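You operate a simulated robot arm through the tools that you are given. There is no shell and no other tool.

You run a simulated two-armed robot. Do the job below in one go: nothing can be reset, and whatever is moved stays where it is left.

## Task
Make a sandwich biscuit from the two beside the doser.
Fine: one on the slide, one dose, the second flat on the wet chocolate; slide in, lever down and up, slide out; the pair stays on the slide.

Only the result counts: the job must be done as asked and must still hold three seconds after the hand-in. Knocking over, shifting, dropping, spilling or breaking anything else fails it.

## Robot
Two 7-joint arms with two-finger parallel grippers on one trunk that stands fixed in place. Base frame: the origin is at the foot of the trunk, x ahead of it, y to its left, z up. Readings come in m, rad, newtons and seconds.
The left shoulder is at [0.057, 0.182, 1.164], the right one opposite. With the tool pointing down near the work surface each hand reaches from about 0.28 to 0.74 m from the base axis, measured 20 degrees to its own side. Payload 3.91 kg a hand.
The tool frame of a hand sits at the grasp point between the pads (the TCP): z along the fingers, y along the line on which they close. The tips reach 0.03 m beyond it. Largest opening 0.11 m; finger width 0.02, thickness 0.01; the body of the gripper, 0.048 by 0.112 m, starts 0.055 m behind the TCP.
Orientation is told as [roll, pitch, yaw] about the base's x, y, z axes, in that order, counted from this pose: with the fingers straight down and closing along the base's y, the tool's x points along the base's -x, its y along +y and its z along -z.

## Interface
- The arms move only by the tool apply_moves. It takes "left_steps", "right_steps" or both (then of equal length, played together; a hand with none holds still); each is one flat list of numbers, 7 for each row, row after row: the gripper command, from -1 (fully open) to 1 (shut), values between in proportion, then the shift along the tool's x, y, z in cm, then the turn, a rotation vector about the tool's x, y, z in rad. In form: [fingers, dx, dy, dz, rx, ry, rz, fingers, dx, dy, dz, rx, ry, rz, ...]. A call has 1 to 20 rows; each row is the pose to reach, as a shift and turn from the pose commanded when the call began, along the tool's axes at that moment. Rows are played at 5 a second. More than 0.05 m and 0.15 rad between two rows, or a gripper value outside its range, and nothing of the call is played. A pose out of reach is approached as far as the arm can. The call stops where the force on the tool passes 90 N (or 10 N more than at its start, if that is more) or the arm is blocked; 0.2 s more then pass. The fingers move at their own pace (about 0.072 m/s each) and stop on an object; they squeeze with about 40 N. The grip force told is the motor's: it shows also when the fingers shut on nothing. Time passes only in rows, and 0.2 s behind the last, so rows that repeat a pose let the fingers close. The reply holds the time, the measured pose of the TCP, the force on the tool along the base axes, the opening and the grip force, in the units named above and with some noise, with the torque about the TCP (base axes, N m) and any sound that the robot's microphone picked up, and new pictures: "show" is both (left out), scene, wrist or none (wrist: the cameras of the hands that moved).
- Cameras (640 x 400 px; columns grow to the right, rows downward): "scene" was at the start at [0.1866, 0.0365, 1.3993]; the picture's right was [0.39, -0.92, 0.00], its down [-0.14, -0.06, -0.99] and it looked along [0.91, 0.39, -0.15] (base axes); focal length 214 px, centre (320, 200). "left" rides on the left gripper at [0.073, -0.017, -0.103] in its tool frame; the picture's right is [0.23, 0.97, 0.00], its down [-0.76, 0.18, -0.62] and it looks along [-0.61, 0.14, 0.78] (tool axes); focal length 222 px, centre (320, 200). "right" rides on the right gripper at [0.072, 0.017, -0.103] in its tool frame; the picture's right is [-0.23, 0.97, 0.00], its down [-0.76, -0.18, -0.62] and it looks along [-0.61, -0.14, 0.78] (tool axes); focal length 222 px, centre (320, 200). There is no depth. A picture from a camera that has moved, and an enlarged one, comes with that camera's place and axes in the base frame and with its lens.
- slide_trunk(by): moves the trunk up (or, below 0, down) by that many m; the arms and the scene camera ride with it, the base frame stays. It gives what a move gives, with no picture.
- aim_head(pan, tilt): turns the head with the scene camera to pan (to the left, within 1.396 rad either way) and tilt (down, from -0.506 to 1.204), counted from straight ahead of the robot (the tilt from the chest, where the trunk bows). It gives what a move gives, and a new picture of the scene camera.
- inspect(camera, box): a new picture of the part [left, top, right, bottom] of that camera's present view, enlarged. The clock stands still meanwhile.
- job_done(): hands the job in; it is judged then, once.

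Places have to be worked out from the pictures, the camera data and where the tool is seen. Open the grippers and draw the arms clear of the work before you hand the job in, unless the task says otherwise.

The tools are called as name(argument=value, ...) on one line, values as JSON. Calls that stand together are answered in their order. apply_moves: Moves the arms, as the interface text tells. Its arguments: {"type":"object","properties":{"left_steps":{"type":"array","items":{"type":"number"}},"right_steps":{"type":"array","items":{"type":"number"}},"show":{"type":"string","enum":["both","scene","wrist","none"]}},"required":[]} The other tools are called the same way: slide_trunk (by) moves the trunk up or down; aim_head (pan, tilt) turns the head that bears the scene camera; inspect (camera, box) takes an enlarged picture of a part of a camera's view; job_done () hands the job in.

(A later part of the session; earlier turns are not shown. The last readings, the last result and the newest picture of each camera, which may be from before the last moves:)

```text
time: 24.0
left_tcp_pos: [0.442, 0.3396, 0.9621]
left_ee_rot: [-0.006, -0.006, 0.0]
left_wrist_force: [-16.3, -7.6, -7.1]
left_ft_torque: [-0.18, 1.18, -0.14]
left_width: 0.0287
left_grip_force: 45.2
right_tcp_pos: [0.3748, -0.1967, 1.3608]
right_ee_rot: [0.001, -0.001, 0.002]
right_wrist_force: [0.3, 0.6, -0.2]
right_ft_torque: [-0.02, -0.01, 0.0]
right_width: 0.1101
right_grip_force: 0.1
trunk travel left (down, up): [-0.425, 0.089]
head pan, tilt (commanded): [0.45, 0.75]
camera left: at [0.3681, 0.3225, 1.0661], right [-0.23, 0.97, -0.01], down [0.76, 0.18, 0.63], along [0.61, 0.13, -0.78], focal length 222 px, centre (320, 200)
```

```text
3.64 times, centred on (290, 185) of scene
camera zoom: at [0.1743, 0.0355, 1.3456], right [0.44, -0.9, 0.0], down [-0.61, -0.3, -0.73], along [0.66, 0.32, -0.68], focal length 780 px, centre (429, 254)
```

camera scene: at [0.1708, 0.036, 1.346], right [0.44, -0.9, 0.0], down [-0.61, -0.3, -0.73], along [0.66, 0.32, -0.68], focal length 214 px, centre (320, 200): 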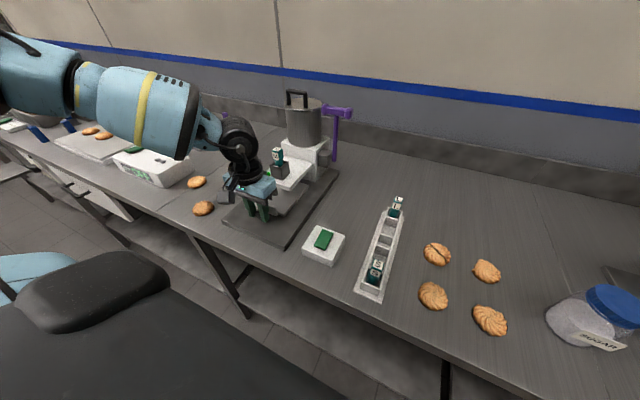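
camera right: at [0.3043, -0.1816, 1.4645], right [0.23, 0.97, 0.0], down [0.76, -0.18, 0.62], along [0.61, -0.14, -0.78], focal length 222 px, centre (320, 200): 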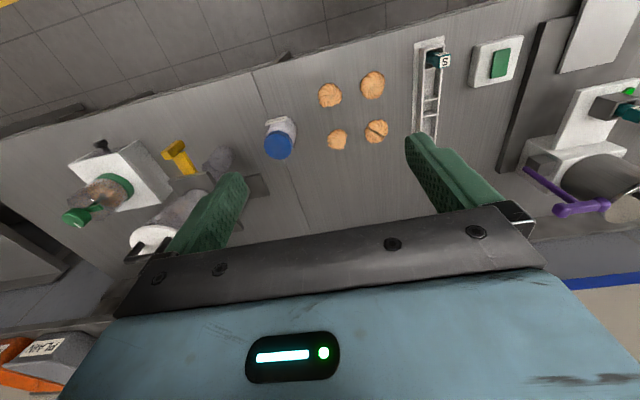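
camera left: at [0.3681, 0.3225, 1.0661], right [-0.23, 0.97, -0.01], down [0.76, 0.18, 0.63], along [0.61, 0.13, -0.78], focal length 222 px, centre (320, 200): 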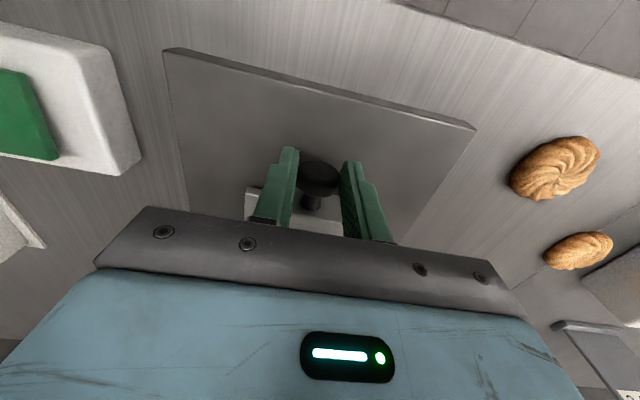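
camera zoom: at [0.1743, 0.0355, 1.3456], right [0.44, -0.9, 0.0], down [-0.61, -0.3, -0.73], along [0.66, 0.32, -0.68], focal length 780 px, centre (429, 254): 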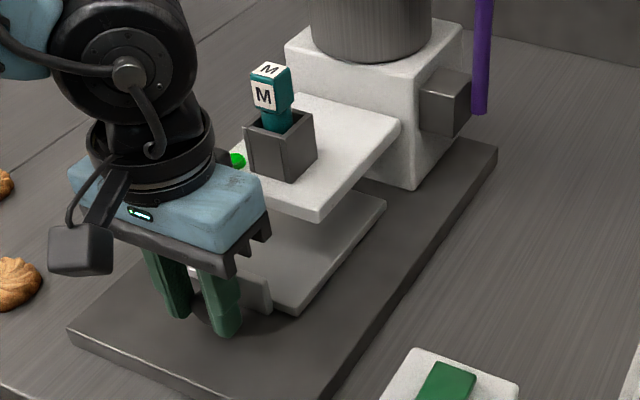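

With the slide in, its far edge is at x≈0.619, and the nozzle centre is about (0.555, 0.340), so a biscuit should lie at about (0.437, 0.339) on the plate when it is out. I pull the slide back out now.

apply_moves(left_steps=[1, 1, 0, 0, 0, 0, 0, 1, 2, 0, 0, 0, 0, 0, 1, 3, 0, 0, 0, 0, 0, 1, 4, 0, 0, 0, 0, 0, 1, 5, 0, 0, 0, 0, 0, 1, 6, 0, 0, 0, 0, 0, 1, 7, 0, 0, 0, 0, 0, 1, 8, 0, 0, 0, 0, 0, 1, 9, 0, 0, 0, 0, 0, 1, 10, 0, 0, 0, 0, 0, 1, 10, 0, 0, 0, 0, 0], show="none")

```text
time: 26.4
left_tcp_pos: [0.3434, 0.3408, 0.9633]
left_ee_rot: [-0.002, -0.009, -0.001]
left_wrist_force: [0.1, 5.4, 21.4]
left_ft_torque: [0.18, 0.24, 0.08]
left_width: 0.0286
left_grip_force: 44.9
right_tcp_pos: [0.3757, -0.1967, 1.3614]
right_ee_rot: [0.0, -0.001, 0.0]
right_wrist_force: [-0.1, -0.2, 0.1]
right_ft_torque: [-0.01, -0.01, 0.02]
right_width: 0.1101
right_grip_force: 0.1
trunk travel left (down, up): [-0.425, 0.089]
head pan, tilt (commanded): [0.45, 0.75]
```

apply_moves(left_steps=[1, 0.4, 0, -0.2, 0, 0, 0, 1, 0.8, 0, -0.2, 0, 0, 0, 1, 1.2, 0, -0.2, 0, 0, 0, 1, 1.6, 0, -0.2, 0, 0, 0, 1, 2.0, 0, -0.2, 0, 0, 0, 1, 2.0, 0, -0.2, 0, 0, 0], show="both")

```text
time: 27.8
left_tcp_pos: [0.3229, 0.3406, 0.9634]
left_ee_rot: [-0.009, -0.001, -0.001]
left_wrist_force: [-0.9, -11.9, -18.9]
left_ft_torque: [-0.37, -0.4, -0.09]
left_width: 0.0282
left_grip_force: 44.9
right_tcp_pos: [0.3776, -0.1979, 1.3593]
right_ee_rot: [0.001, 0.001, 0.0]
right_wrist_force: [0.0, 0.3, 0.3]
right_ft_torque: [0.0, -0.05, -0.02]
right_width: 0.11
right_grip_force: 0.1
trunk travel left (down, up): [-0.425, 0.089]
head pan, tilt (commanded): [0.45, 0.75]
camera scene: at [0.1767, 0.0356, 1.3451], right [0.44, -0.9, 0.0], down [-0.61, -0.3, -0.73], along [0.66, 0.32, -0.68], focal length 214 px, centre (320, 200)
camera left: at [0.2489, 0.3225, 1.0676], right [-0.23, 0.97, -0.01], down [0.76, 0.18, 0.62], along [0.61, 0.13, -0.78], focal length 222 px, centre (320, 200)
```

scene: 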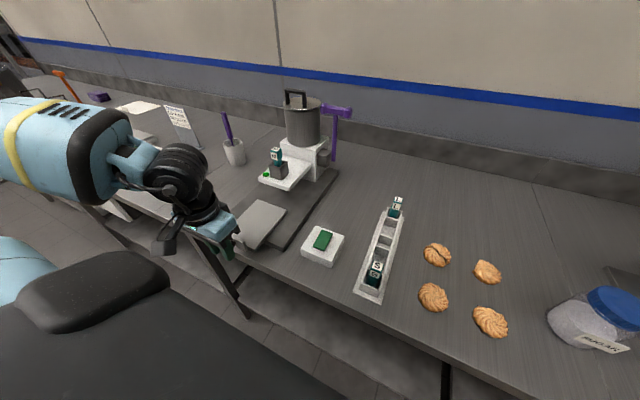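
left: 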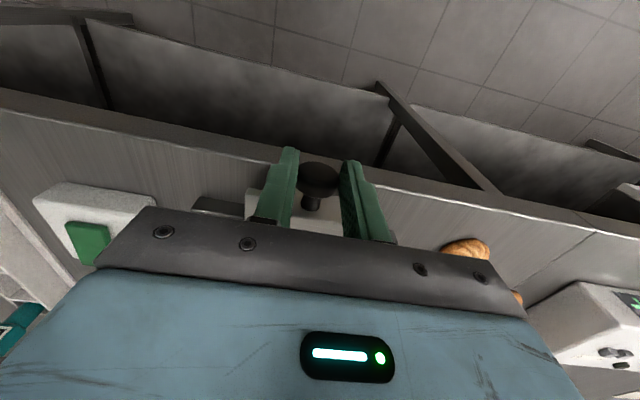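

No out-stop felt yet at TCP x=0.323 (11.9 cm back). I check the plate's far corner against its starting pixel (about 287.5, 211.3).

inspect(camera="scene", box=[210, 180, 350, 280])

```text
4.00 times, centred on (280, 230) of scene
camera zoom: at [0.1767, 0.0356, 1.3451], right [0.44, -0.9, 0.0], down [-0.61, -0.3, -0.73], along [0.66, 0.32, -0.68], focal length 858 px, centre (480, 80)
```

zoom: 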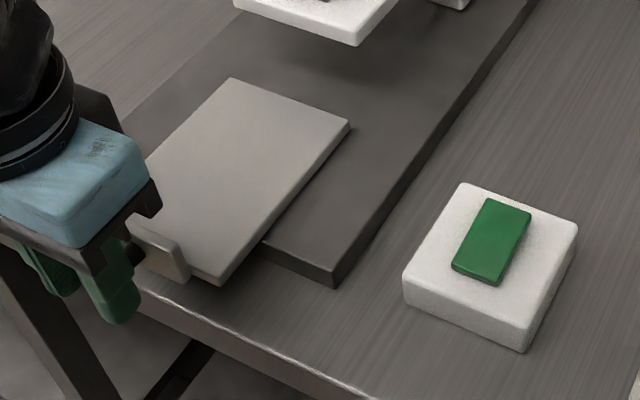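

The plate is back where it began. I open, lift 12 cm and move over the near biscuit at about (0.42, 0.53) to sight it.

apply_moves(left_steps=[0.0, 0, 0, 0, 0, 0, 0, 0.0, 0, 0, 0, 0, 0, 0, -1, 0, 0, -4, 0, 0, 0, -1, 0, 0, -8, 0, 0, 0, -1, 0, 0, -12, 0, 0, 0, -1, -2, 4, -12, 0, 0, 0, -1, -4, 8, -12, 0, 0, 0, -1, -6, 12, -12, 0, 0, 0, -1, -8, 15.5, -12, 0, 0, 0, -1, -9.7, 19, -12, 0, 0, 0, -1, -9.7, 19, -12, 0, 0, 0], show="both")

inspect(camera="left", box=[220, 60, 420, 240])

```text
time: 30.2
left_tcp_pos: [0.4211, 0.5326, 1.0851]
left_ee_rot: [-0.007, -0.006, 0.0]
left_wrist_force: [0.7, -0.5, 0.0]
left_ft_torque: [0.03, 0.02, 0.02]
left_width: 0.1099
left_grip_force: 0.1
right_tcp_pos: [0.3774, -0.1975, 1.3585]
right_ee_rot: [-0.001, 0.0, 0.001]
right_wrist_force: [0.1, 0.5, -0.4]
right_ft_torque: [0.01, 0.01, -0.02]
right_width: 0.1098
right_grip_force: 0.1
trunk travel left (down, up): [-0.425, 0.089]
head pan, tilt (commanded): [0.45, 0.75]
camera scene: at [0.1756, 0.0361, 1.3455], right [0.44, -0.9, 0.0], down [-0.61, -0.3, -0.73], along [0.66, 0.32, -0.68], focal length 214 px, centre (320, 200)
camera left: at [0.3472, 0.5149, 1.1888], right [-0.23, 0.97, -0.01], down [0.76, 0.18, 0.63], along [0.61, 0.14, -0.78], focal length 222 px, centre (320, 200)
```

scene: 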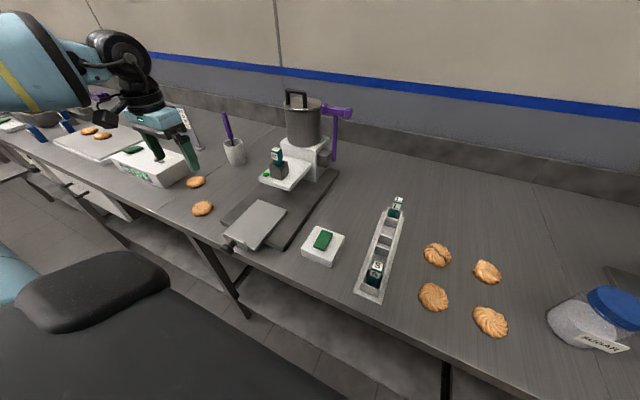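
left: 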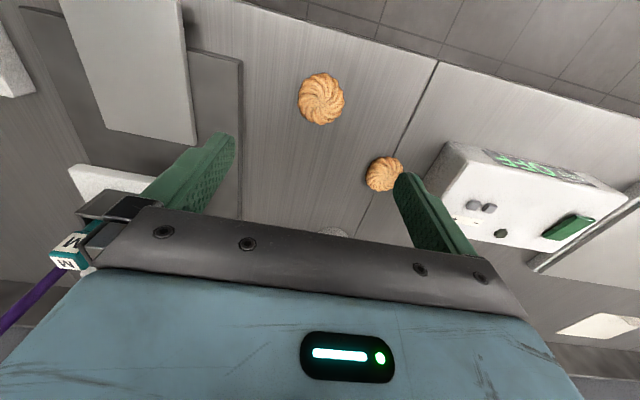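

```text
2.22 times, centred on (320, 150) of left
camera zoom: at [0.3472, 0.5149, 1.1888], right [-0.23, 0.97, -0.01], down [0.76, 0.18, 0.63], along [0.61, 0.14, -0.78], focal length 494 px, centre (320, 311)
```

zoom: 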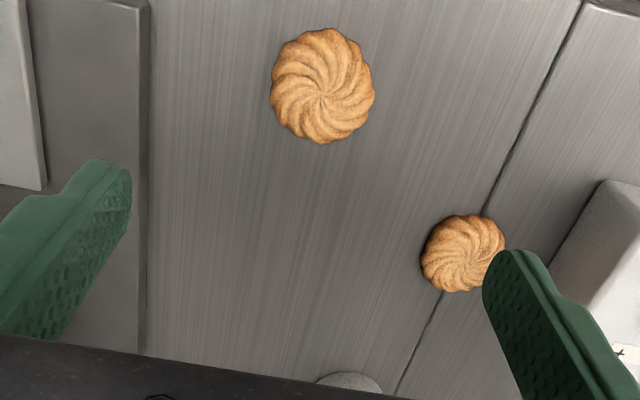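

The near biscuit is about 5.6 cm across, centred at about (0.418, 0.530) with its top near z 0.908. I straighten the tool and descend around it to TCP z≈0.932.

apply_moves(left_steps=[-0.5, 0.15, -0.1, 4.5, -0.007, 0.006, 0, -0.5, 0.3, -0.25, 9, -0.007, 0.006, 0, -0.5, 0.3, -0.25, 13, -0.007, 0.006, 0, -0.5, 0.3, -0.25, 15.3, -0.007, 0.006, 0, -0.5, 0.3, -0.25, 15.3, -0.007, 0.006, 0], show="both")

inspect(camera="left", box=[220, 100, 420, 240])

```text
time: 31.4
left_tcp_pos: [0.4157, 0.5269, 0.9323]
left_ee_rot: [-0.001, 0.002, 0.0]
left_wrist_force: [0.2, 0.4, -0.2]
left_ft_torque: [-0.02, 0.02, 0.02]
left_width: 0.0825
left_grip_force: 0.0
right_tcp_pos: [0.3758, -0.1967, 1.3601]
right_ee_rot: [0.002, 0.001, 0.001]
right_wrist_force: [0.0, -0.3, -0.3]
right_ft_torque: [0.01, -0.02, 0.0]
right_width: 0.1103
right_grip_force: 0.0
trunk travel left (down, up): [-0.425, 0.089]
head pan, tilt (commanded): [0.45, 0.75]
camera scene: at [0.1756, 0.0361, 1.3455], right [0.44, -0.9, 0.0], down [-0.61, -0.3, -0.73], along [0.66, 0.32, -0.68], focal length 214 px, centre (320, 200)
camera left: at [0.3431, 0.5084, 1.0354], right [-0.23, 0.97, 0.0], down [0.76, 0.18, 0.62], along [0.61, 0.14, -0.78], focal length 222 px, centre (320, 200)
```

scene: 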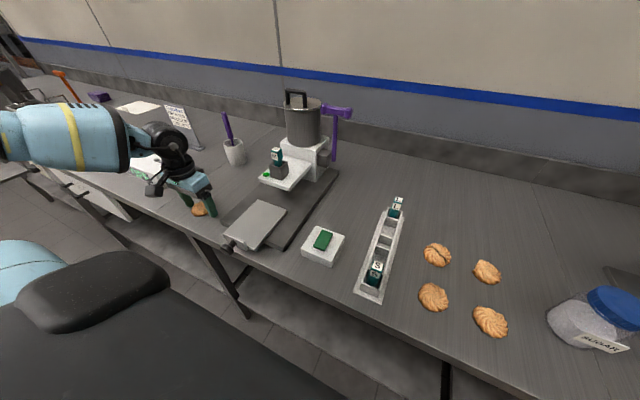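
left: 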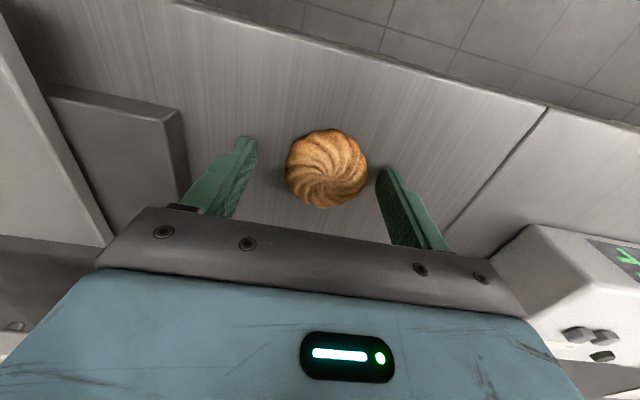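

```text
2.86 times, centred on (320, 170) of left
camera zoom: at [0.3431, 0.5084, 1.0354], right [-0.23, 0.97, 0.0], down [0.76, 0.18, 0.62], along [0.61, 0.14, -0.78], focal length 635 px, centre (320, 286)
```

zoom: 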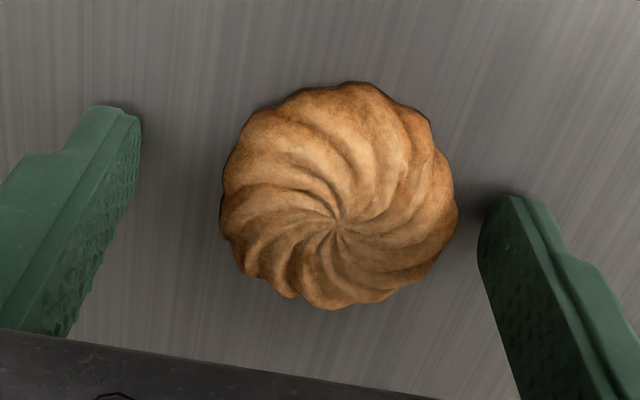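

The biscuit centre is about 3 mm further in x and 4 mm in +y than the TCP. I correct that and descend another 9 mm in small steps, watching for the bench.

apply_moves(left_steps=[-0.5, -0.28, 0.38, 0, 0, 0, 0, -0.5, -0.28, 0.38, 0.3, 0, 0, 0, -0.5, -0.28, 0.38, 0.6, 0, 0, 0, -0.5, -0.28, 0.38, 0.9, 0, 0, 0, -0.5, -0.28, 0.38, 0.9, 0, 0, 0], show="wrist")

```text
time: 32.6
left_tcp_pos: [0.4198, 0.5286, 0.9297]
left_ee_rot: [0.004, -0.015, -0.001]
left_wrist_force: [-11.5, 8.1, 68.3]
left_ft_torque: [-2.71, 0.97, -0.28]
left_width: 0.0786
left_grip_force: 0.2
right_tcp_pos: [0.3712, -0.2, 1.3614]
right_ee_rot: [0.002, -0.005, -0.001]
right_wrist_force: [0.2, 0.2, 0.0]
right_ft_torque: [-0.01, -0.01, 0.0]
right_width: 0.1101
right_grip_force: 0.0
trunk travel left (down, up): [-0.425, 0.089]
head pan, tilt (commanded): [0.45, 0.75]
camera left: at [0.345, 0.51, 1.033], right [-0.23, 0.97, 0.0], down [0.75, 0.17, 0.64], along [0.62, 0.14, -0.77], focal length 222 px, centre (320, 200)
```

left: 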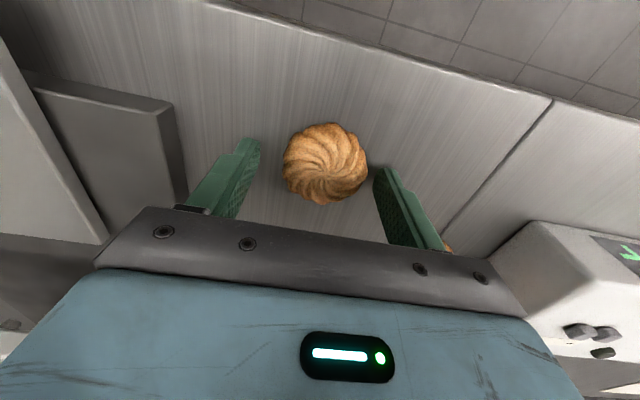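

The tips touched the bench (68 N up) at TCP z≈0.930, so the bench is at z≈0.900. I rise 8 mm to hover the tips just above it, re-level, and close gently on the biscuit.

apply_moves(left_steps=[-0.5, 0, 0, -0.8, 0, 0, 0, -0.5, 0, 0, -0.8, 0, 0, 0, -0.2, 0, 0, -0.8, 0, 0, 0, 0.0, 0, 0, -0.8, 0, 0, 0, 0.15, 0, 0, -0.8, 0, 0, 0, 0.15, 0, 0, -0.8, 0, 0, 0], show="wrist")

```text
time: 34.0
left_tcp_pos: [0.4174, 0.5296, 0.9304]
left_ee_rot: [0.002, 0.0, 0.0]
left_wrist_force: [-3.2, -7.8, 9.4]
left_ft_torque: [-0.53, 0.01, -0.17]
left_width: 0.0556
left_grip_force: 8.8
right_tcp_pos: [0.3757, -0.1982, 1.3599]
right_ee_rot: [-0.001, 0.0, 0.001]
right_wrist_force: [-0.5, 0.3, -0.8]
right_ft_torque: [0.01, -0.03, -0.01]
right_width: 0.1099
right_grip_force: 0.0
trunk travel left (down, up): [-0.425, 0.089]
head pan, tilt (commanded): [0.45, 0.75]
camera left: at [0.3447, 0.5115, 1.0342], right [-0.23, 0.97, 0.0], down [0.76, 0.18, 0.62], along [0.6, 0.14, -0.78], focal length 222 px, centre (320, 200)
```

left: 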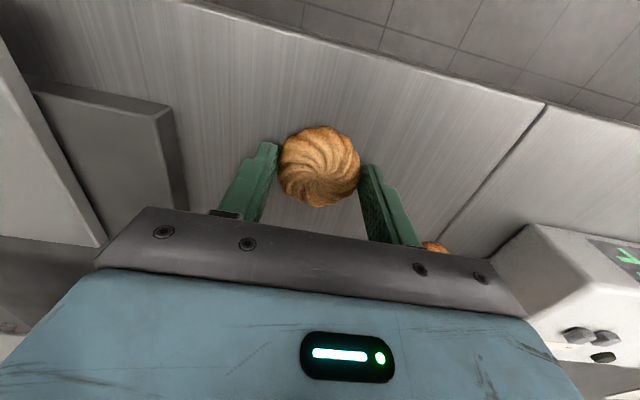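

The biscuit is held at 55.6 mm with a light 9 N, and the force follows the command. I squeeze to about 25 N and lift 5 cm to check the hold.

apply_moves(left_steps=[0.45, 0, 0, 0, 0, 0, 0, 0.45, 0, 0, 0, 0, 0, 0, 0.45, 0, 0, -1, 0, 0, 0, 0.45, 0, 0, -3, 0, 0, 0, 0.45, 0, 0, -6, 0, 0, 0, 0.45, 0, 0, -6, 0, 0, 0], show="both")

inspect(camera="left", box=[220, 100, 420, 240])

inspect(camera="scene", box=[150, 130, 270, 250])

```text
time: 35.4
left_tcp_pos: [0.418, 0.5299, 0.9916]
left_ee_rot: [0.001, 0.001, -0.001]
left_wrist_force: [-0.2, -0.1, 0.5]
left_ft_torque: [-0.01, -0.04, 0.01]
left_width: 0.0555
left_grip_force: 9.1
right_tcp_pos: [0.3764, -0.1971, 1.3601]
right_ee_rot: [-0.002, 0.0, 0.002]
right_wrist_force: [-0.5, -0.1, -0.3]
right_ft_torque: [-0.01, -0.03, -0.04]
right_width: 0.1103
right_grip_force: 0.1
trunk travel left (down, up): [-0.425, 0.089]
head pan, tilt (commanded): [0.45, 0.75]
camera scene: at [0.176, 0.0363, 1.3454], right [0.44, -0.9, 0.0], down [-0.61, -0.3, -0.73], along [0.66, 0.32, -0.68], focal length 214 px, centre (320, 200)
camera left: at [0.3451, 0.512, 1.095], right [-0.23, 0.97, 0.0], down [0.76, 0.18, 0.62], along [0.61, 0.14, -0.78], focal length 222 px, centre (320, 200)
```

scene: 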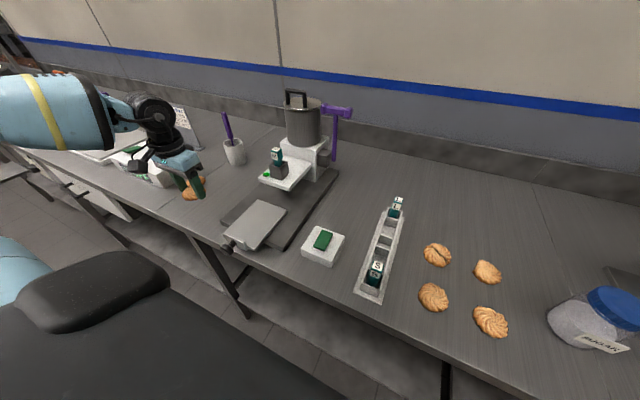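
left: 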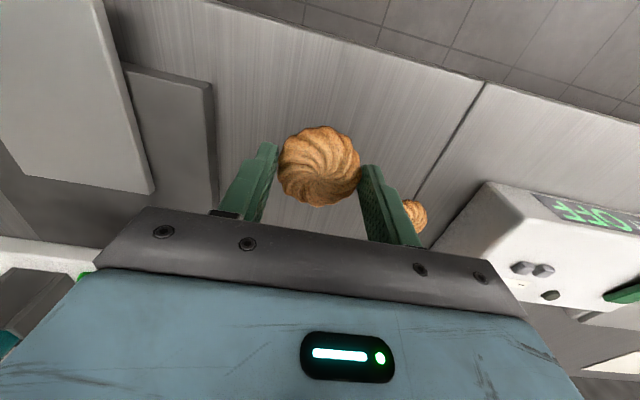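

```text
2.86 times, centred on (320, 170) of left
camera zoom: at [0.3451, 0.512, 1.095], right [-0.23, 0.97, 0.0], down [0.76, 0.18, 0.62], along [0.61, 0.14, -0.78], focal length 635 px, centre (320, 286)
```

zoom: 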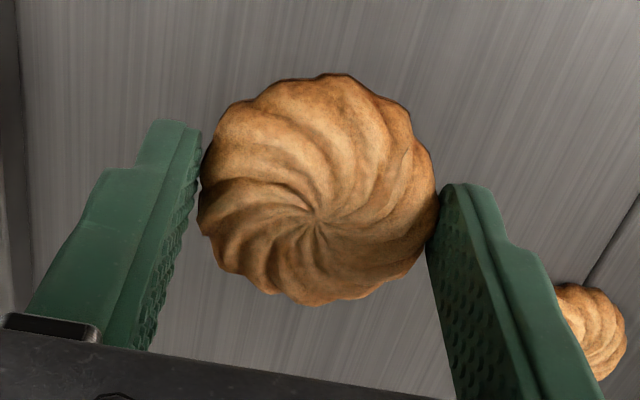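

```text
3.33 times, centred on (210, 190) of scene
camera zoom: at [0.176, 0.0363, 1.3454], right [0.44, -0.9, 0.0], down [-0.61, -0.3, -0.73], along [0.66, 0.32, -0.68], focal length 715 px, centre (687, 233)
```

zoom: 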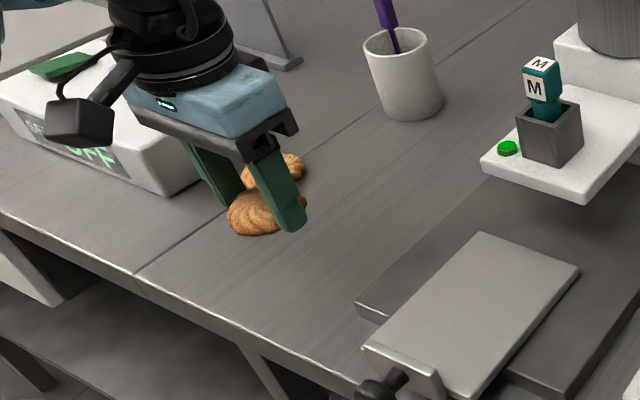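

The biscuit is lifted securely, held about 3 mm behind the TCP in x, with its underside level with the tips. I carry it over the slide plate at z≈1.03, then lower to about 1 cm above the plate.

apply_moves(left_steps=[0.45, 0, 0, -4, 0, 0, 0, 0.45, -0.5, -4, -4, 0, 0, 0, 0.45, -1, -8, -4, 0, 0, 0, 0.45, -1.5, -12, -4, 0, 0, 0, 0.45, -2, -16, -4, 0, 0, 0, 0.45, -2.2, -18.9, -4, 0, 0, 0, 0.45, -2.2, -18.9, -1, 0, 0, 0, 0.45, -2.2, -18.9, 1.6, 0, 0, 0, 0.45, -2.2, -18.9, 1.6, 0, 0, 0], show="both")

inspect(camera="left", box=[200, 60, 440, 240])

inspect(camera="scene", box=[210, 150, 330, 260])

```text
time: 37.4
left_tcp_pos: [0.4448, 0.3428, 0.9755]
left_ee_rot: [-0.001, 0.0, -0.001]
left_wrist_force: [0.0, -0.8, 0.0]
left_ft_torque: [0.01, -0.01, 0.02]
left_width: 0.0554
left_grip_force: 9.1
right_tcp_pos: [0.377, -0.1975, 1.3598]
right_ee_rot: [0.0, 0.0, 0.001]
right_wrist_force: [0.4, 0.7, -0.1]
right_ft_torque: [-0.01, 0.02, -0.01]
right_width: 0.11
right_grip_force: 0.0
trunk travel left (down, up): [-0.425, 0.089]
head pan, tilt (commanded): [0.45, 0.75]
camera scene: at [0.1756, 0.0362, 1.3455], right [0.44, -0.9, 0.0], down [-0.61, -0.3, -0.73], along [0.66, 0.32, -0.68], focal length 214 px, centre (320, 200)
camera left: at [0.3706, 0.3242, 1.0787], right [-0.23, 0.97, 0.0], down [0.76, 0.18, 0.62], along [0.61, 0.14, -0.78], focal length 222 px, centre (320, 200)
```

scene: 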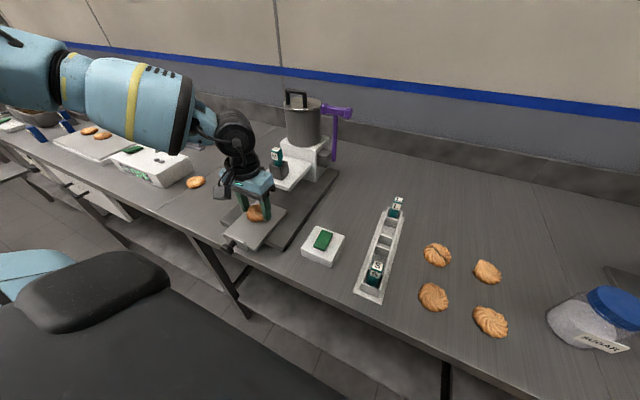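
left: 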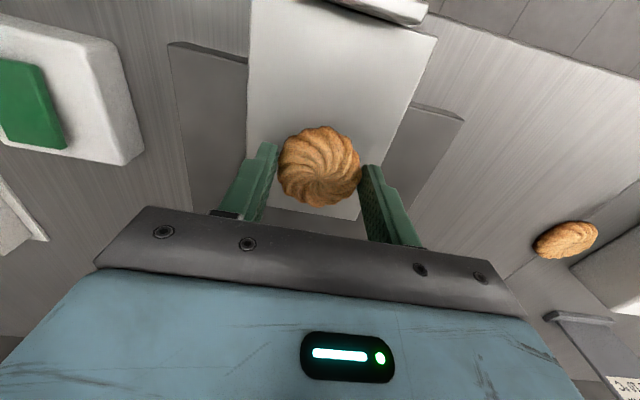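

```text
2.22 times, centred on (320, 150) of left
camera zoom: at [0.3706, 0.3242, 1.0787], right [-0.23, 0.97, 0.0], down [0.76, 0.18, 0.62], along [0.61, 0.14, -0.78], focal length 494 px, centre (320, 311)
```

zoom: 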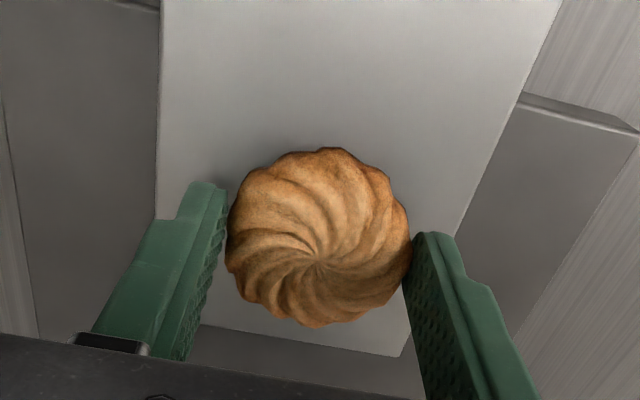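

```text
3.64 times, centred on (270, 205) of scene
camera zoom: at [0.1756, 0.0362, 1.3455], right [0.44, -0.9, 0.0], down [-0.61, -0.3, -0.73], along [0.66, 0.32, -0.68], focal length 780 px, centre (502, 182)
```

zoom: 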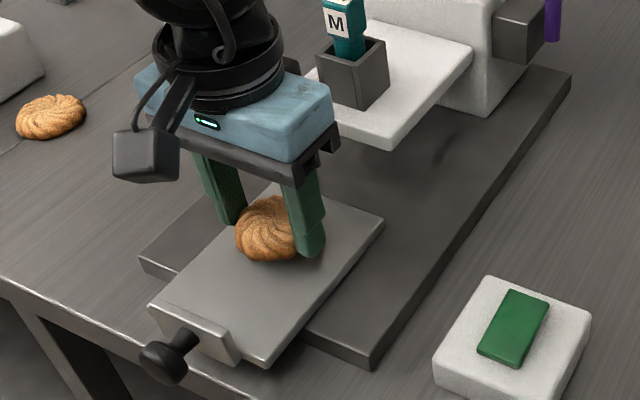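

The hand is at (0.445, 0.343), so the biscuit sits a few mm far in x and y. I shift −4 mm x, −2 mm y and lower in small steps to touch the plate.

apply_moves(left_steps=[0.45, 0.4, -0.2, 0, 0, 0, 0, 0.45, 0.4, -0.2, 0.4, 0, 0, 0, 0.45, 0.4, -0.2, 0.8, 0, 0, 0, 0.45, 0.4, -0.2, 1.1, 0, 0, 0, 0.45, 0.4, -0.2, 1.1, 0, 0, 0], show="wrist")

```text
time: 38.6
left_tcp_pos: [0.4378, 0.3401, 0.9638]
left_ee_rot: [-0.001, 0.002, 0.0]
left_wrist_force: [0.1, -0.2, 0.0]
left_ft_torque: [0.0, 0.0, 0.02]
left_width: 0.0556
left_grip_force: 8.7
right_tcp_pos: [0.3762, -0.1972, 1.3615]
right_ee_rot: [-0.002, -0.001, 0.001]
right_wrist_force: [0.0, 0.5, 0.8]
right_ft_torque: [0.01, 0.0, 0.01]
right_width: 0.1102
right_grip_force: 0.1
trunk travel left (down, up): [-0.425, 0.089]
head pan, tilt (commanded): [0.45, 0.75]
camera left: at [0.3655, 0.3218, 1.0671], right [-0.23, 0.97, 0.0], down [0.76, 0.18, 0.62], along [0.61, 0.14, -0.78], focal length 222 px, centre (320, 200)
```

left: 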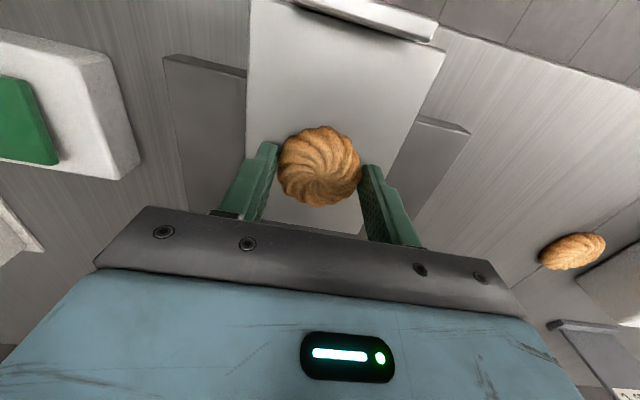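

Still no contact at TCP z 0.964. I nudge +2 mm x and lower 2–3 mm more.

apply_moves(left_steps=[0.45, -0.2, 0.05, 0.1, 0, 0, 0, 0.45, -0.2, 0.05, 0.2, 0, 0, 0, 0.45, -0.2, 0.05, 0.3, 0, 0, 0, 0.45, -0.2, 0.05, 0.3, 0, 0, 0], show="none")

```text
time: 39.6
left_tcp_pos: [0.4416, 0.3417, 0.9615]
left_ee_rot: [0.003, -0.005, 0.001]
left_wrist_force: [1.2, 8.2, 25.9]
left_ft_torque: [-0.31, 0.22, -0.19]
left_width: 0.0553
left_grip_force: 9.2
right_tcp_pos: [0.3737, -0.198, 1.3621]
right_ee_rot: [0.001, -0.002, 0.0]
right_wrist_force: [-0.4, 0.0, 0.2]
right_ft_torque: [-0.03, -0.01, 0.0]
right_width: 0.1098
right_grip_force: 0.1
trunk travel left (down, up): [-0.425, 0.089]
head pan, tilt (commanded): [0.45, 0.75]
```

Contact with the plate (26 N up) at TCP z 0.9615, so the biscuit is down. I ease up 1 mm, open to 7 cm, and rise straight up.

apply_moves(left_steps=[0.45, 0, 0, -0.15, 0, 0, 0, 0.0, 0, 0, -0.15, 0, 0, 0, -0.3, 0, 0, -0.15, 0, 0, 0, -0.3, 0, 0, -0.2, 0, 0, 0, -0.3, 0, 0, -3, 0, 0, 0, -0.3, 0, 0, -7, 0, 0, 0, -0.3, 0, 0, -7, 0, 0, 0], show="both")

inspect(camera="left", box=[200, 60, 440, 240])

inspect(camera="scene", box=[210, 150, 330, 260])

```text
time: 41.2
left_tcp_pos: [0.4425, 0.3412, 1.028]
left_ee_rot: [0.001, 0.004, 0.0]
left_wrist_force: [1.0, 0.9, -0.3]
left_ft_torque: [-0.02, 0.06, 0.01]
left_width: 0.0718
left_grip_force: 0.1
right_tcp_pos: [0.377, -0.1959, 1.3603]
right_ee_rot: [-0.002, 0.002, 0.0]
right_wrist_force: [0.0, -0.4, 0.1]
right_ft_torque: [-0.01, 0.04, 0.0]
right_width: 0.1102
right_grip_force: 0.0
trunk travel left (down, up): [-0.425, 0.089]
head pan, tilt (commanded): [0.45, 0.75]
camera scene: at [0.1764, 0.037, 1.3452], right [0.44, -0.9, 0.0], down [-0.61, -0.3, -0.73], along [0.66, 0.32, -0.68], focal length 214 px, centre (320, 200)
camera left: at [0.3691, 0.3218, 1.1321], right [-0.23, 0.97, 0.0], down [0.76, 0.18, 0.62], along [0.6, 0.14, -0.78], focal length 222 px, centre (320, 200)
```

scene: 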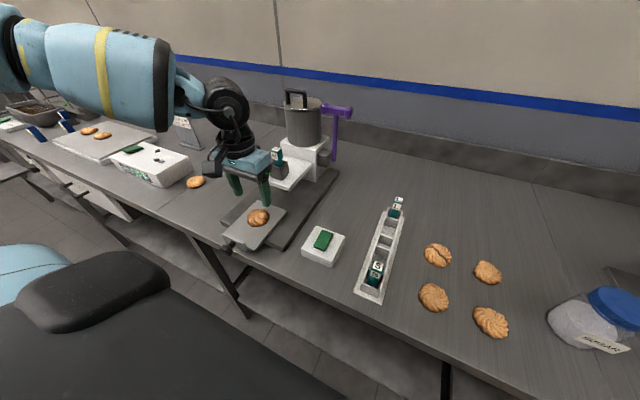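
left: 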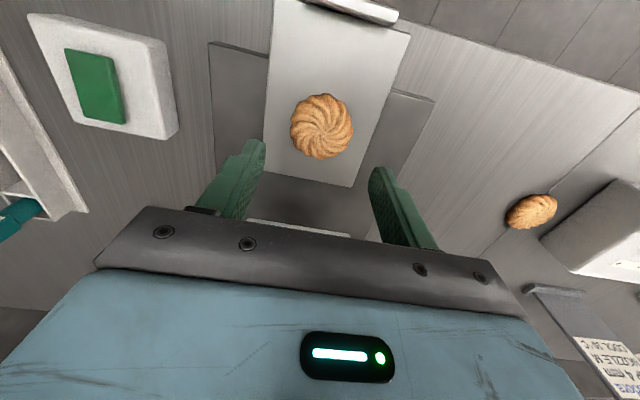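

```text
2.22 times, centred on (320, 150) of left
camera zoom: at [0.3691, 0.3218, 1.1321], right [-0.23, 0.97, 0.0], down [0.76, 0.18, 0.62], along [0.6, 0.14, -0.78], focal length 494 px, centre (320, 311)
```

zoom: 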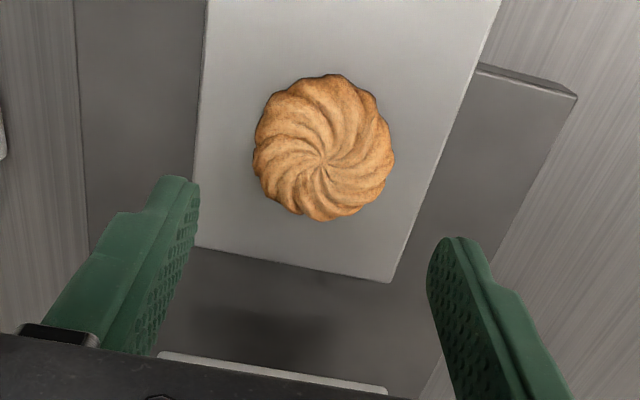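

```text
3.64 times, centred on (270, 205) of scene
camera zoom: at [0.1764, 0.037, 1.3452], right [0.44, -0.9, 0.0], down [-0.61, -0.3, -0.73], along [0.66, 0.32, -0.68], focal length 780 px, centre (502, 182)
```

zoom: 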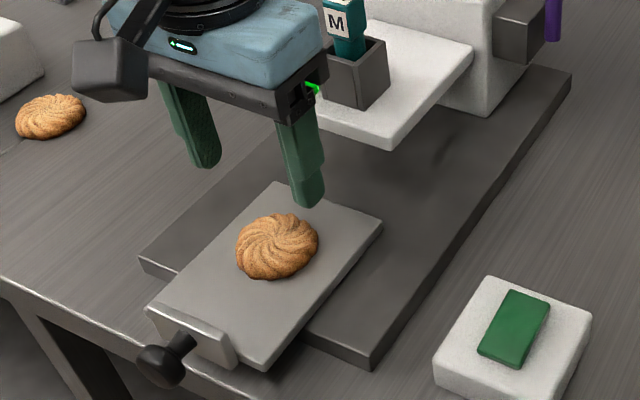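

The biscuit lies flat at about (0.439, 0.339) on the plate. I go back to the knob at (0.324, 0.340, 0.963) and grip it.

apply_moves(left_steps=[-0.3, 3, 0, 0, 0, 0, 0, -0.3, 6, 0, 0, 0, 0, 0, -0.3, 9, 0, 0, 0, 0, 0, -0.3, 11.8, 0, 0, 0, 0, 0, -0.3, 11.8, 0, 0, 0, 0, 0, -0.3, 11.8, 0, 3, 0, 0, 0, -0.3, 11.8, 0, 6.4, 0, 0, 0, -0.3, 11.8, 0, 6.4, 0, 0, 0, 1, 11.8, 0, 6.4, 0, 0, 0, 1, 11.8, 0, 6.4, 0, 0, 0, 1, 11.8, 0, 6.4, 0, 0, 0], show="both")

```text
time: 43.6
left_tcp_pos: [0.3213, 0.3393, 0.967]
left_ee_rot: [0.0, 0.001, -0.002]
left_wrist_force: [-0.8, -16.1, -8.2]
left_ft_torque: [-0.57, -0.2, -0.23]
left_width: 0.0288
left_grip_force: 45.0
right_tcp_pos: [0.3772, -0.1981, 1.3597]
right_ee_rot: [-0.001, 0.0, -0.001]
right_wrist_force: [0.1, -0.3, 0.2]
right_ft_torque: [-0.01, -0.05, 0.03]
right_width: 0.1102
right_grip_force: 0.0
trunk travel left (down, up): [-0.425, 0.089]
head pan, tilt (commanded): [0.45, 0.75]
camera scene: at [0.1762, 0.0346, 1.3453], right [0.44, -0.9, 0.0], down [-0.61, -0.3, -0.73], along [0.66, 0.32, -0.68], focal length 214 px, centre (320, 200)
camera left: at [0.2488, 0.3218, 1.0707], right [-0.23, 0.97, 0.0], down [0.76, 0.18, 0.62], along [0.61, 0.14, -0.78], focal length 222 px, centre (320, 200)
```

scene: 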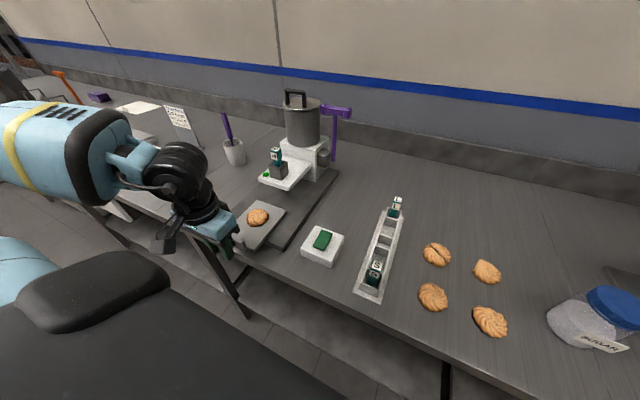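
left: 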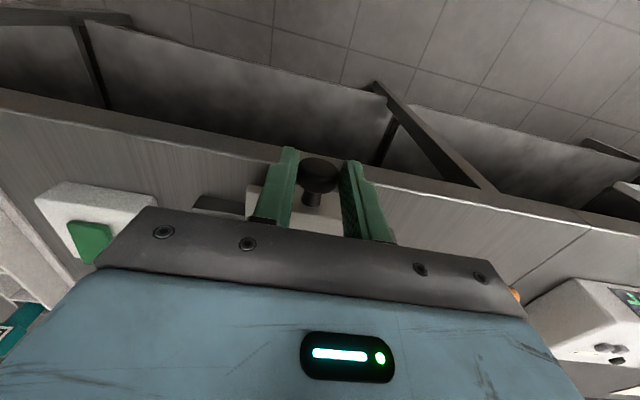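

The knob is gripped. I push the slide with the biscuit in slowly (3–4 cm/s), easing the side load by −2 mm y.

apply_moves(left_steps=[1, -0.2, -0.2, 0.1, 0, 0, 0, 1, -0.7, -0.2, 0.1, 0, 0, 0, 1, -1.4, -0.2, 0.1, 0, 0, 0, 1, -2.1, -0.2, 0.1, 0, 0, 0, 1, -2.8, -0.2, 0.1, 0, 0, 0, 1, -3.5, -0.2, 0.1, 0, 0, 0, 1, -4.2, -0.2, 0.1, 0, 0, 0, 1, -4.9, -0.2, 0.1, 0, 0, 0, 1, -5.6, -0.2, 0.1, 0, 0, 0, 1, -6.3, -0.2, 0.1, 0, 0, 0, 1, -7.0, -0.2, 0.1, 0, 0, 0, 1, -7.7, -0.2, 0.1, 0, 0, 0, 1, -8.4, -0.2, 0.1, 0, 0, 0, 1, -9.1, -0.2, 0.1, 0, 0, 0, 1, -9.7, -0.2, 0.1, 0, 0, 0, 1, -10.2, -0.2, 0.1, 0, 0, 0, 1, -10.6, -0.2, 0.1, 0, 0, 0, 1, -10.8, -0.2, 0.1, 0, 0, 0], show="both")

```text
time: 47.4
left_tcp_pos: [0.429, 0.3398, 0.9636]
left_ee_rot: [0.001, 0.0, 0.002]
left_wrist_force: [-0.7, 7.2, 13.2]
left_ft_torque: [0.28, -0.81, 0.11]
left_width: 0.0281
left_grip_force: 45.2
right_tcp_pos: [0.3764, -0.1962, 1.3601]
right_ee_rot: [-0.002, 0.0, 0.001]
right_wrist_force: [-0.4, -0.4, 0.4]
right_ft_torque: [0.0, -0.01, 0.0]
right_width: 0.1101
right_grip_force: 0.0
trunk travel left (down, up): [-0.425, 0.089]
head pan, tilt (commanded): [0.45, 0.75]
camera scene: at [0.1748, 0.0365, 1.3455], right [0.44, -0.9, 0.0], down [-0.61, -0.3, -0.73], along [0.66, 0.32, -0.68], focal length 214 px, centre (320, 200)
camera left: at [0.3564, 0.3214, 1.0679], right [-0.23, 0.97, 0.0], down [0.76, 0.18, 0.62], along [0.61, 0.14, -0.78], focal length 222 px, centre (320, 200)
```

scene: 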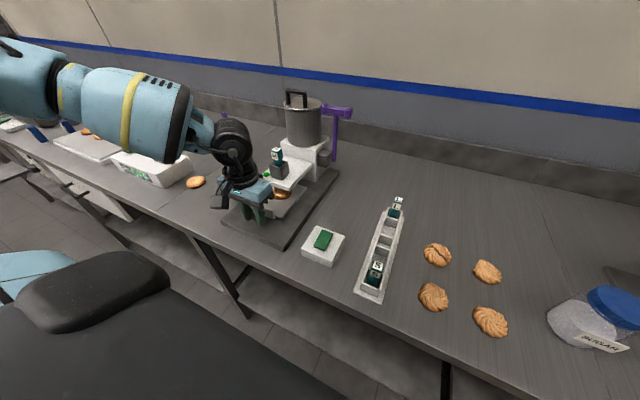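
left: 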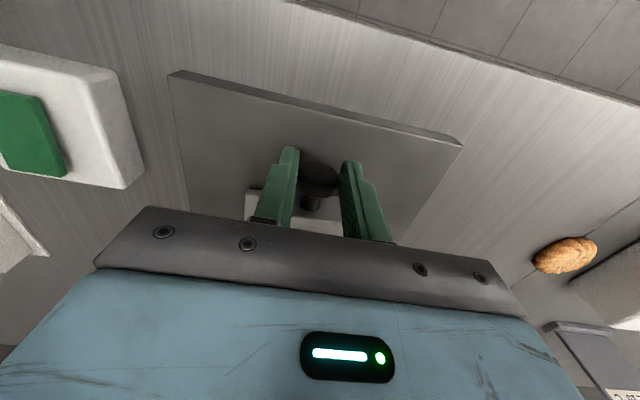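

The slide is in 10.8 cm, about 1 cm to go. I finish in 2–3 mm steps until light stop contact.

apply_moves(left_steps=[1, -0.3, 0.05, 0, 0, 0, 0, 1, -0.6, 0.05, 0, 0, 0, 0, 1, -0.9, 0.05, 0, 0, 0, 0, 1, -1.1, 0.05, 0, 0, 0, 0, 1, -1.3, 0.05, 0, 0, 0, 0, 1, -1.5, 0.05, 0, 0, 0, 0, 1, -1.5, 0.05, 0, 0, 0, 0], show="scene")

inspect(camera="scene", box=[230, 130, 350, 240])

```text
time: 49.0
left_tcp_pos: [0.4391, 0.34, 0.9626]
left_ee_rot: [0.001, 0.007, 0.0]
left_wrist_force: [-24.3, -5.8, -0.3]
left_ft_torque: [-0.24, 0.8, -0.18]
left_width: 0.0281
left_grip_force: 45.3
right_tcp_pos: [0.3734, -0.197, 1.3621]
right_ee_rot: [0.0, -0.002, 0.001]
right_wrist_force: [0.2, 0.4, -0.1]
right_ft_torque: [0.02, 0.03, -0.03]
right_width: 0.11
right_grip_force: 0.0
trunk travel left (down, up): [-0.425, 0.089]
head pan, tilt (commanded): [0.45, 0.75]
camera scene: at [0.1727, 0.0355, 1.3458], right [0.44, -0.9, 0.0], down [-0.61, -0.3, -0.73], along [0.66, 0.32, -0.68], focal length 214 px, centre (320, 200)
```

scene: 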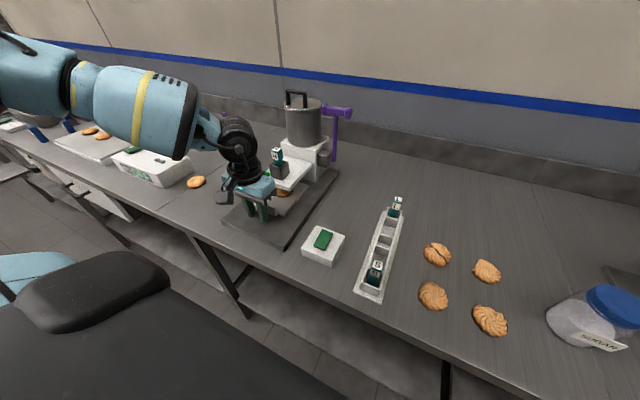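

```text
3.64 times, centred on (290, 185) of scene
camera zoom: at [0.1727, 0.0355, 1.3458], right [0.44, -0.9, 0.0], down [-0.61, -0.3, -0.73], along [0.66, 0.32, -0.68], focal length 780 px, centre (429, 254)
```

zoom: 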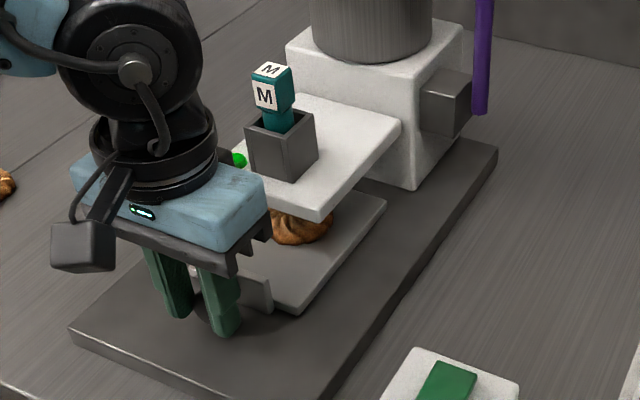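

The slide is at its stop with the biscuit under the nozzle arm. I release the knob, ease back, and raise the hand clear, then check that nothing shifted.

apply_moves(left_steps=[1, 0.3, 0, 0, 0, 0, 0, 0.1, 0.3, 0, 0, 0, 0, 0, -0.2, 0.3, 0, 0, 0, 0, 0, -0.2, 0.3, 0, 0, 0, 0, 0, -0.2, 0.3, 0, -4, 0, 0, 0, -0.2, 0.3, 0, -9, 0, 0, 0, -0.2, 0.3, 0, -14, 0, 0, 0, -0.2, 0.3, 0, -18.5, 0, 0, 0, -0.2, 0.3, 0, -23, 0, 0, 0, -0.2, 0.3, 0, -27, 0, 0, 0, -0.2, 0.3, 0, -27, 0, 0, 0], show="both")

inspect(camera="scene", box=[220, 130, 350, 250])

```text
time: 51.4
left_tcp_pos: [0.4427, 0.3371, 1.2366]
left_ee_rot: [-0.001, 0.002, 0.002]
left_wrist_force: [0.0, -0.6, 0.8]
left_ft_torque: [-0.02, -0.02, -0.01]
left_width: 0.0665
left_grip_force: 0.1
right_tcp_pos: [0.3771, -0.1957, 1.3597]
right_ee_rot: [-0.003, 0.0, 0.002]
right_wrist_force: [1.1, 1.0, -0.6]
right_ft_torque: [-0.01, 0.01, 0.01]
right_width: 0.11
right_grip_force: 0.1
trunk travel left (down, up): [-0.425, 0.089]
head pan, tilt (commanded): [0.45, 0.75]
camera scene: at [0.1761, 0.0365, 1.3453], right [0.44, -0.9, 0.0], down [-0.61, -0.3, -0.73], along [0.66, 0.32, -0.68], focal length 214 px, centre (320, 200)
camera left: at [0.3697, 0.3168, 1.3402], right [-0.23, 0.97, 0.0], down [0.76, 0.18, 0.62], along [0.61, 0.14, -0.78], focal length 222 px, centre (320, 200)
```

scene: 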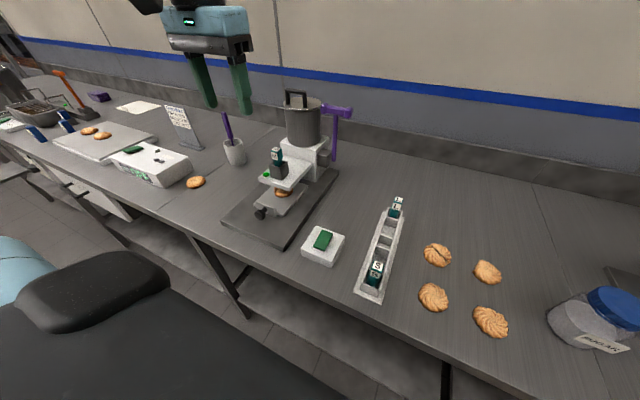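
left: 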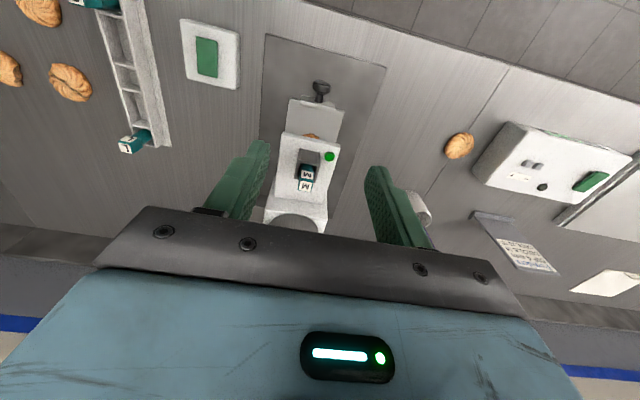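

```text
3.33 times, centred on (285, 190) of scene
camera zoom: at [0.1761, 0.0365, 1.3453], right [0.44, -0.9, 0.0], down [-0.61, -0.3, -0.73], along [0.66, 0.32, -0.68], focal length 715 px, centre (437, 233)
```

zoom: 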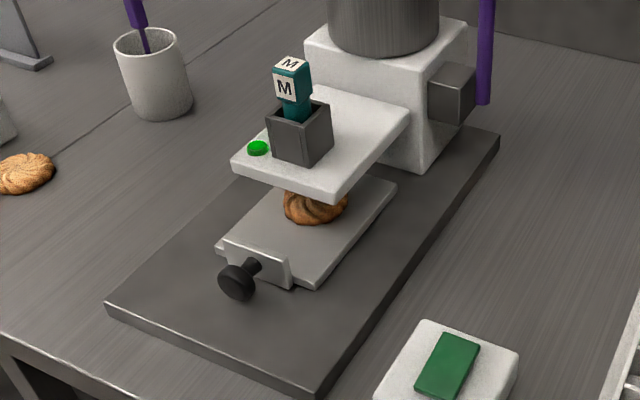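

All is in place: slide in, biscuit centred near (0.56, 0.34). Now I move the left hand to the right of the doser at height 1.25 while turning it 90° so the fingers will close in the x–z plane, for gripping the right knob of the lever's T-handle.

apply_moves(left_steps=[-0.6, -0.3, -1.2, -0.2, 0, 0, -0.143, -0.6, -0.6, -2.4, -0.4, 0, 0, -0.286, -0.6, -0.9, -3.6, -0.6, 0, 0, -0.428, -0.6, -1.2, -4.8, -0.8, 0, 0, -0.571, -0.6, -1.5, -6.0, -1.0, 0, 0, -0.714, -0.6, -1.8, -7.2, -1.2, 0, 0, -0.857, -0.6, -2.1, -8.4, -1.4, 0, 0, -1.0, -0.6, -2.4, -9.6, -1.5, 0, 0, -1.142, -0.6, -2.7, -10.8, -1.5, 0, 0, -1.285, -0.6, -3.0, -12.0, -1.5, 0, 0, -1.428, -0.6, -3.0, -13.4, -1.5, 0, 0, -1.571, -0.6, -3.0, -13.4, -1.5, 0, 0, -1.571], show="both")

```text
time: 54.0
left_tcp_pos: [0.4725, 0.2068, 1.2488]
left_ee_rot: [0.001, 0.001, 1.571]
left_wrist_force: [-0.2, -0.7, -0.2]
left_ft_torque: [-0.03, 0.03, 0.04]
left_width: 0.0879
left_grip_force: 0.1
right_tcp_pos: [0.3757, -0.1974, 1.3605]
right_ee_rot: [-0.002, 0.0, 0.0]
right_wrist_force: [0.4, 0.2, 0.2]
right_ft_torque: [0.04, -0.01, 0.0]
right_width: 0.1101
right_grip_force: 0.1
trunk travel left (down, up): [-0.425, 0.089]
head pan, tilt (commanded): [0.45, 0.75]
camera scene: at [0.1756, 0.0363, 1.3455], right [0.44, -0.9, 0.0], down [-0.61, -0.3, -0.73], along [0.66, 0.32, -0.68], focal length 214 px, centre (320, 200)
camera left: at [0.4896, 0.132, 1.3526], right [-0.97, -0.23, 0.0], down [-0.18, 0.76, 0.62], along [-0.14, 0.61, -0.78], focal length 222 px, centre (320, 200)
```

scene: 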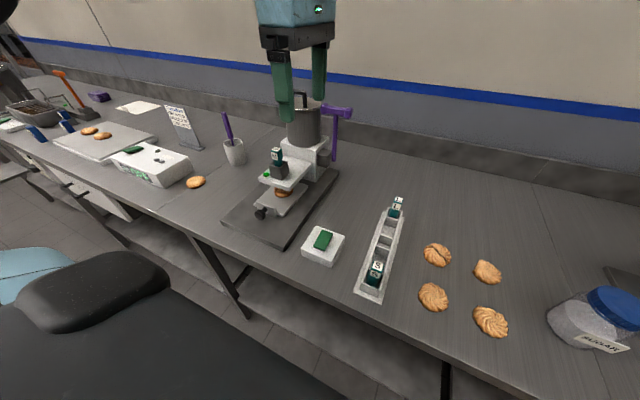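
left: 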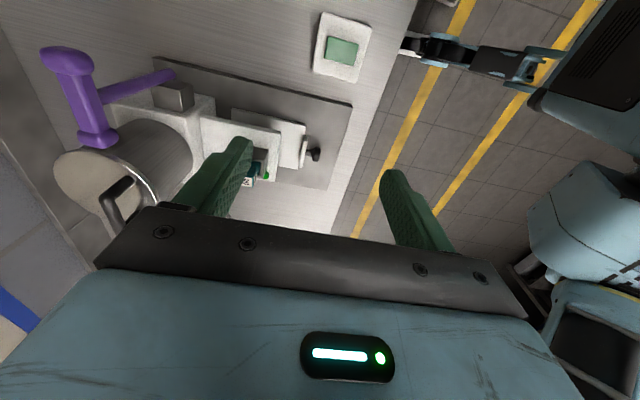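

The turn worked. From this wrist view the T's right knob computes to about (0.679, 0.200) at z 1.146; I zoom for a better fix.

inspect(camera="left", box=[20, 20, 240, 220])

inspect(camera="scene", box=[300, 90, 360, 170])

```text
2.00 times, centred on (130, 120) of left
camera zoom: at [0.4896, 0.132, 1.3526], right [-0.97, -0.23, 0.0], down [-0.18, 0.76, 0.62], along [-0.14, 0.61, -0.78], focal length 444 px, centre (700, 360)
```

zoom: 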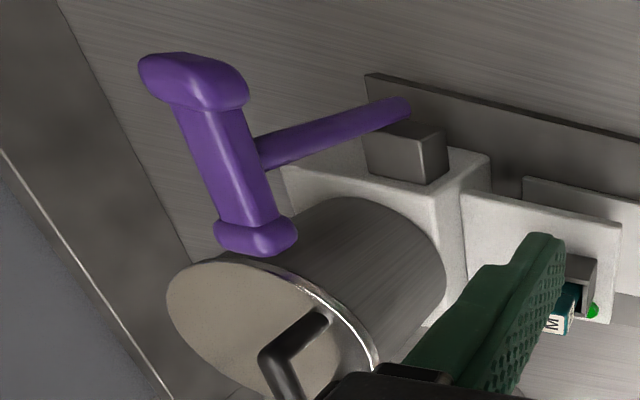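

```text
5.00 times, centred on (330, 130) of scene
camera zoom: at [0.1756, 0.0363, 1.3455], right [0.44, -0.9, 0.0], down [-0.61, -0.3, -0.73], along [0.66, 0.32, -0.68], focal length 1072 px, centre (270, 550)
```

zoom: 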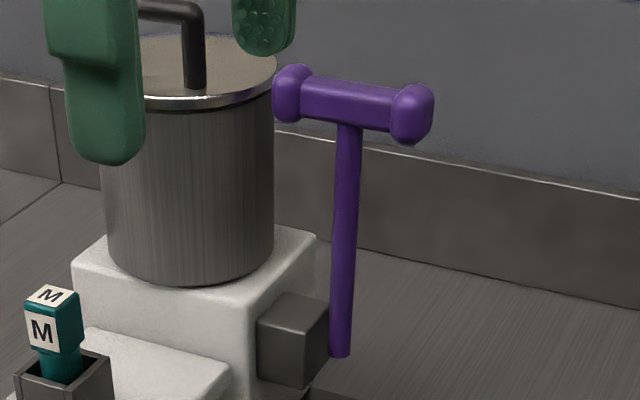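

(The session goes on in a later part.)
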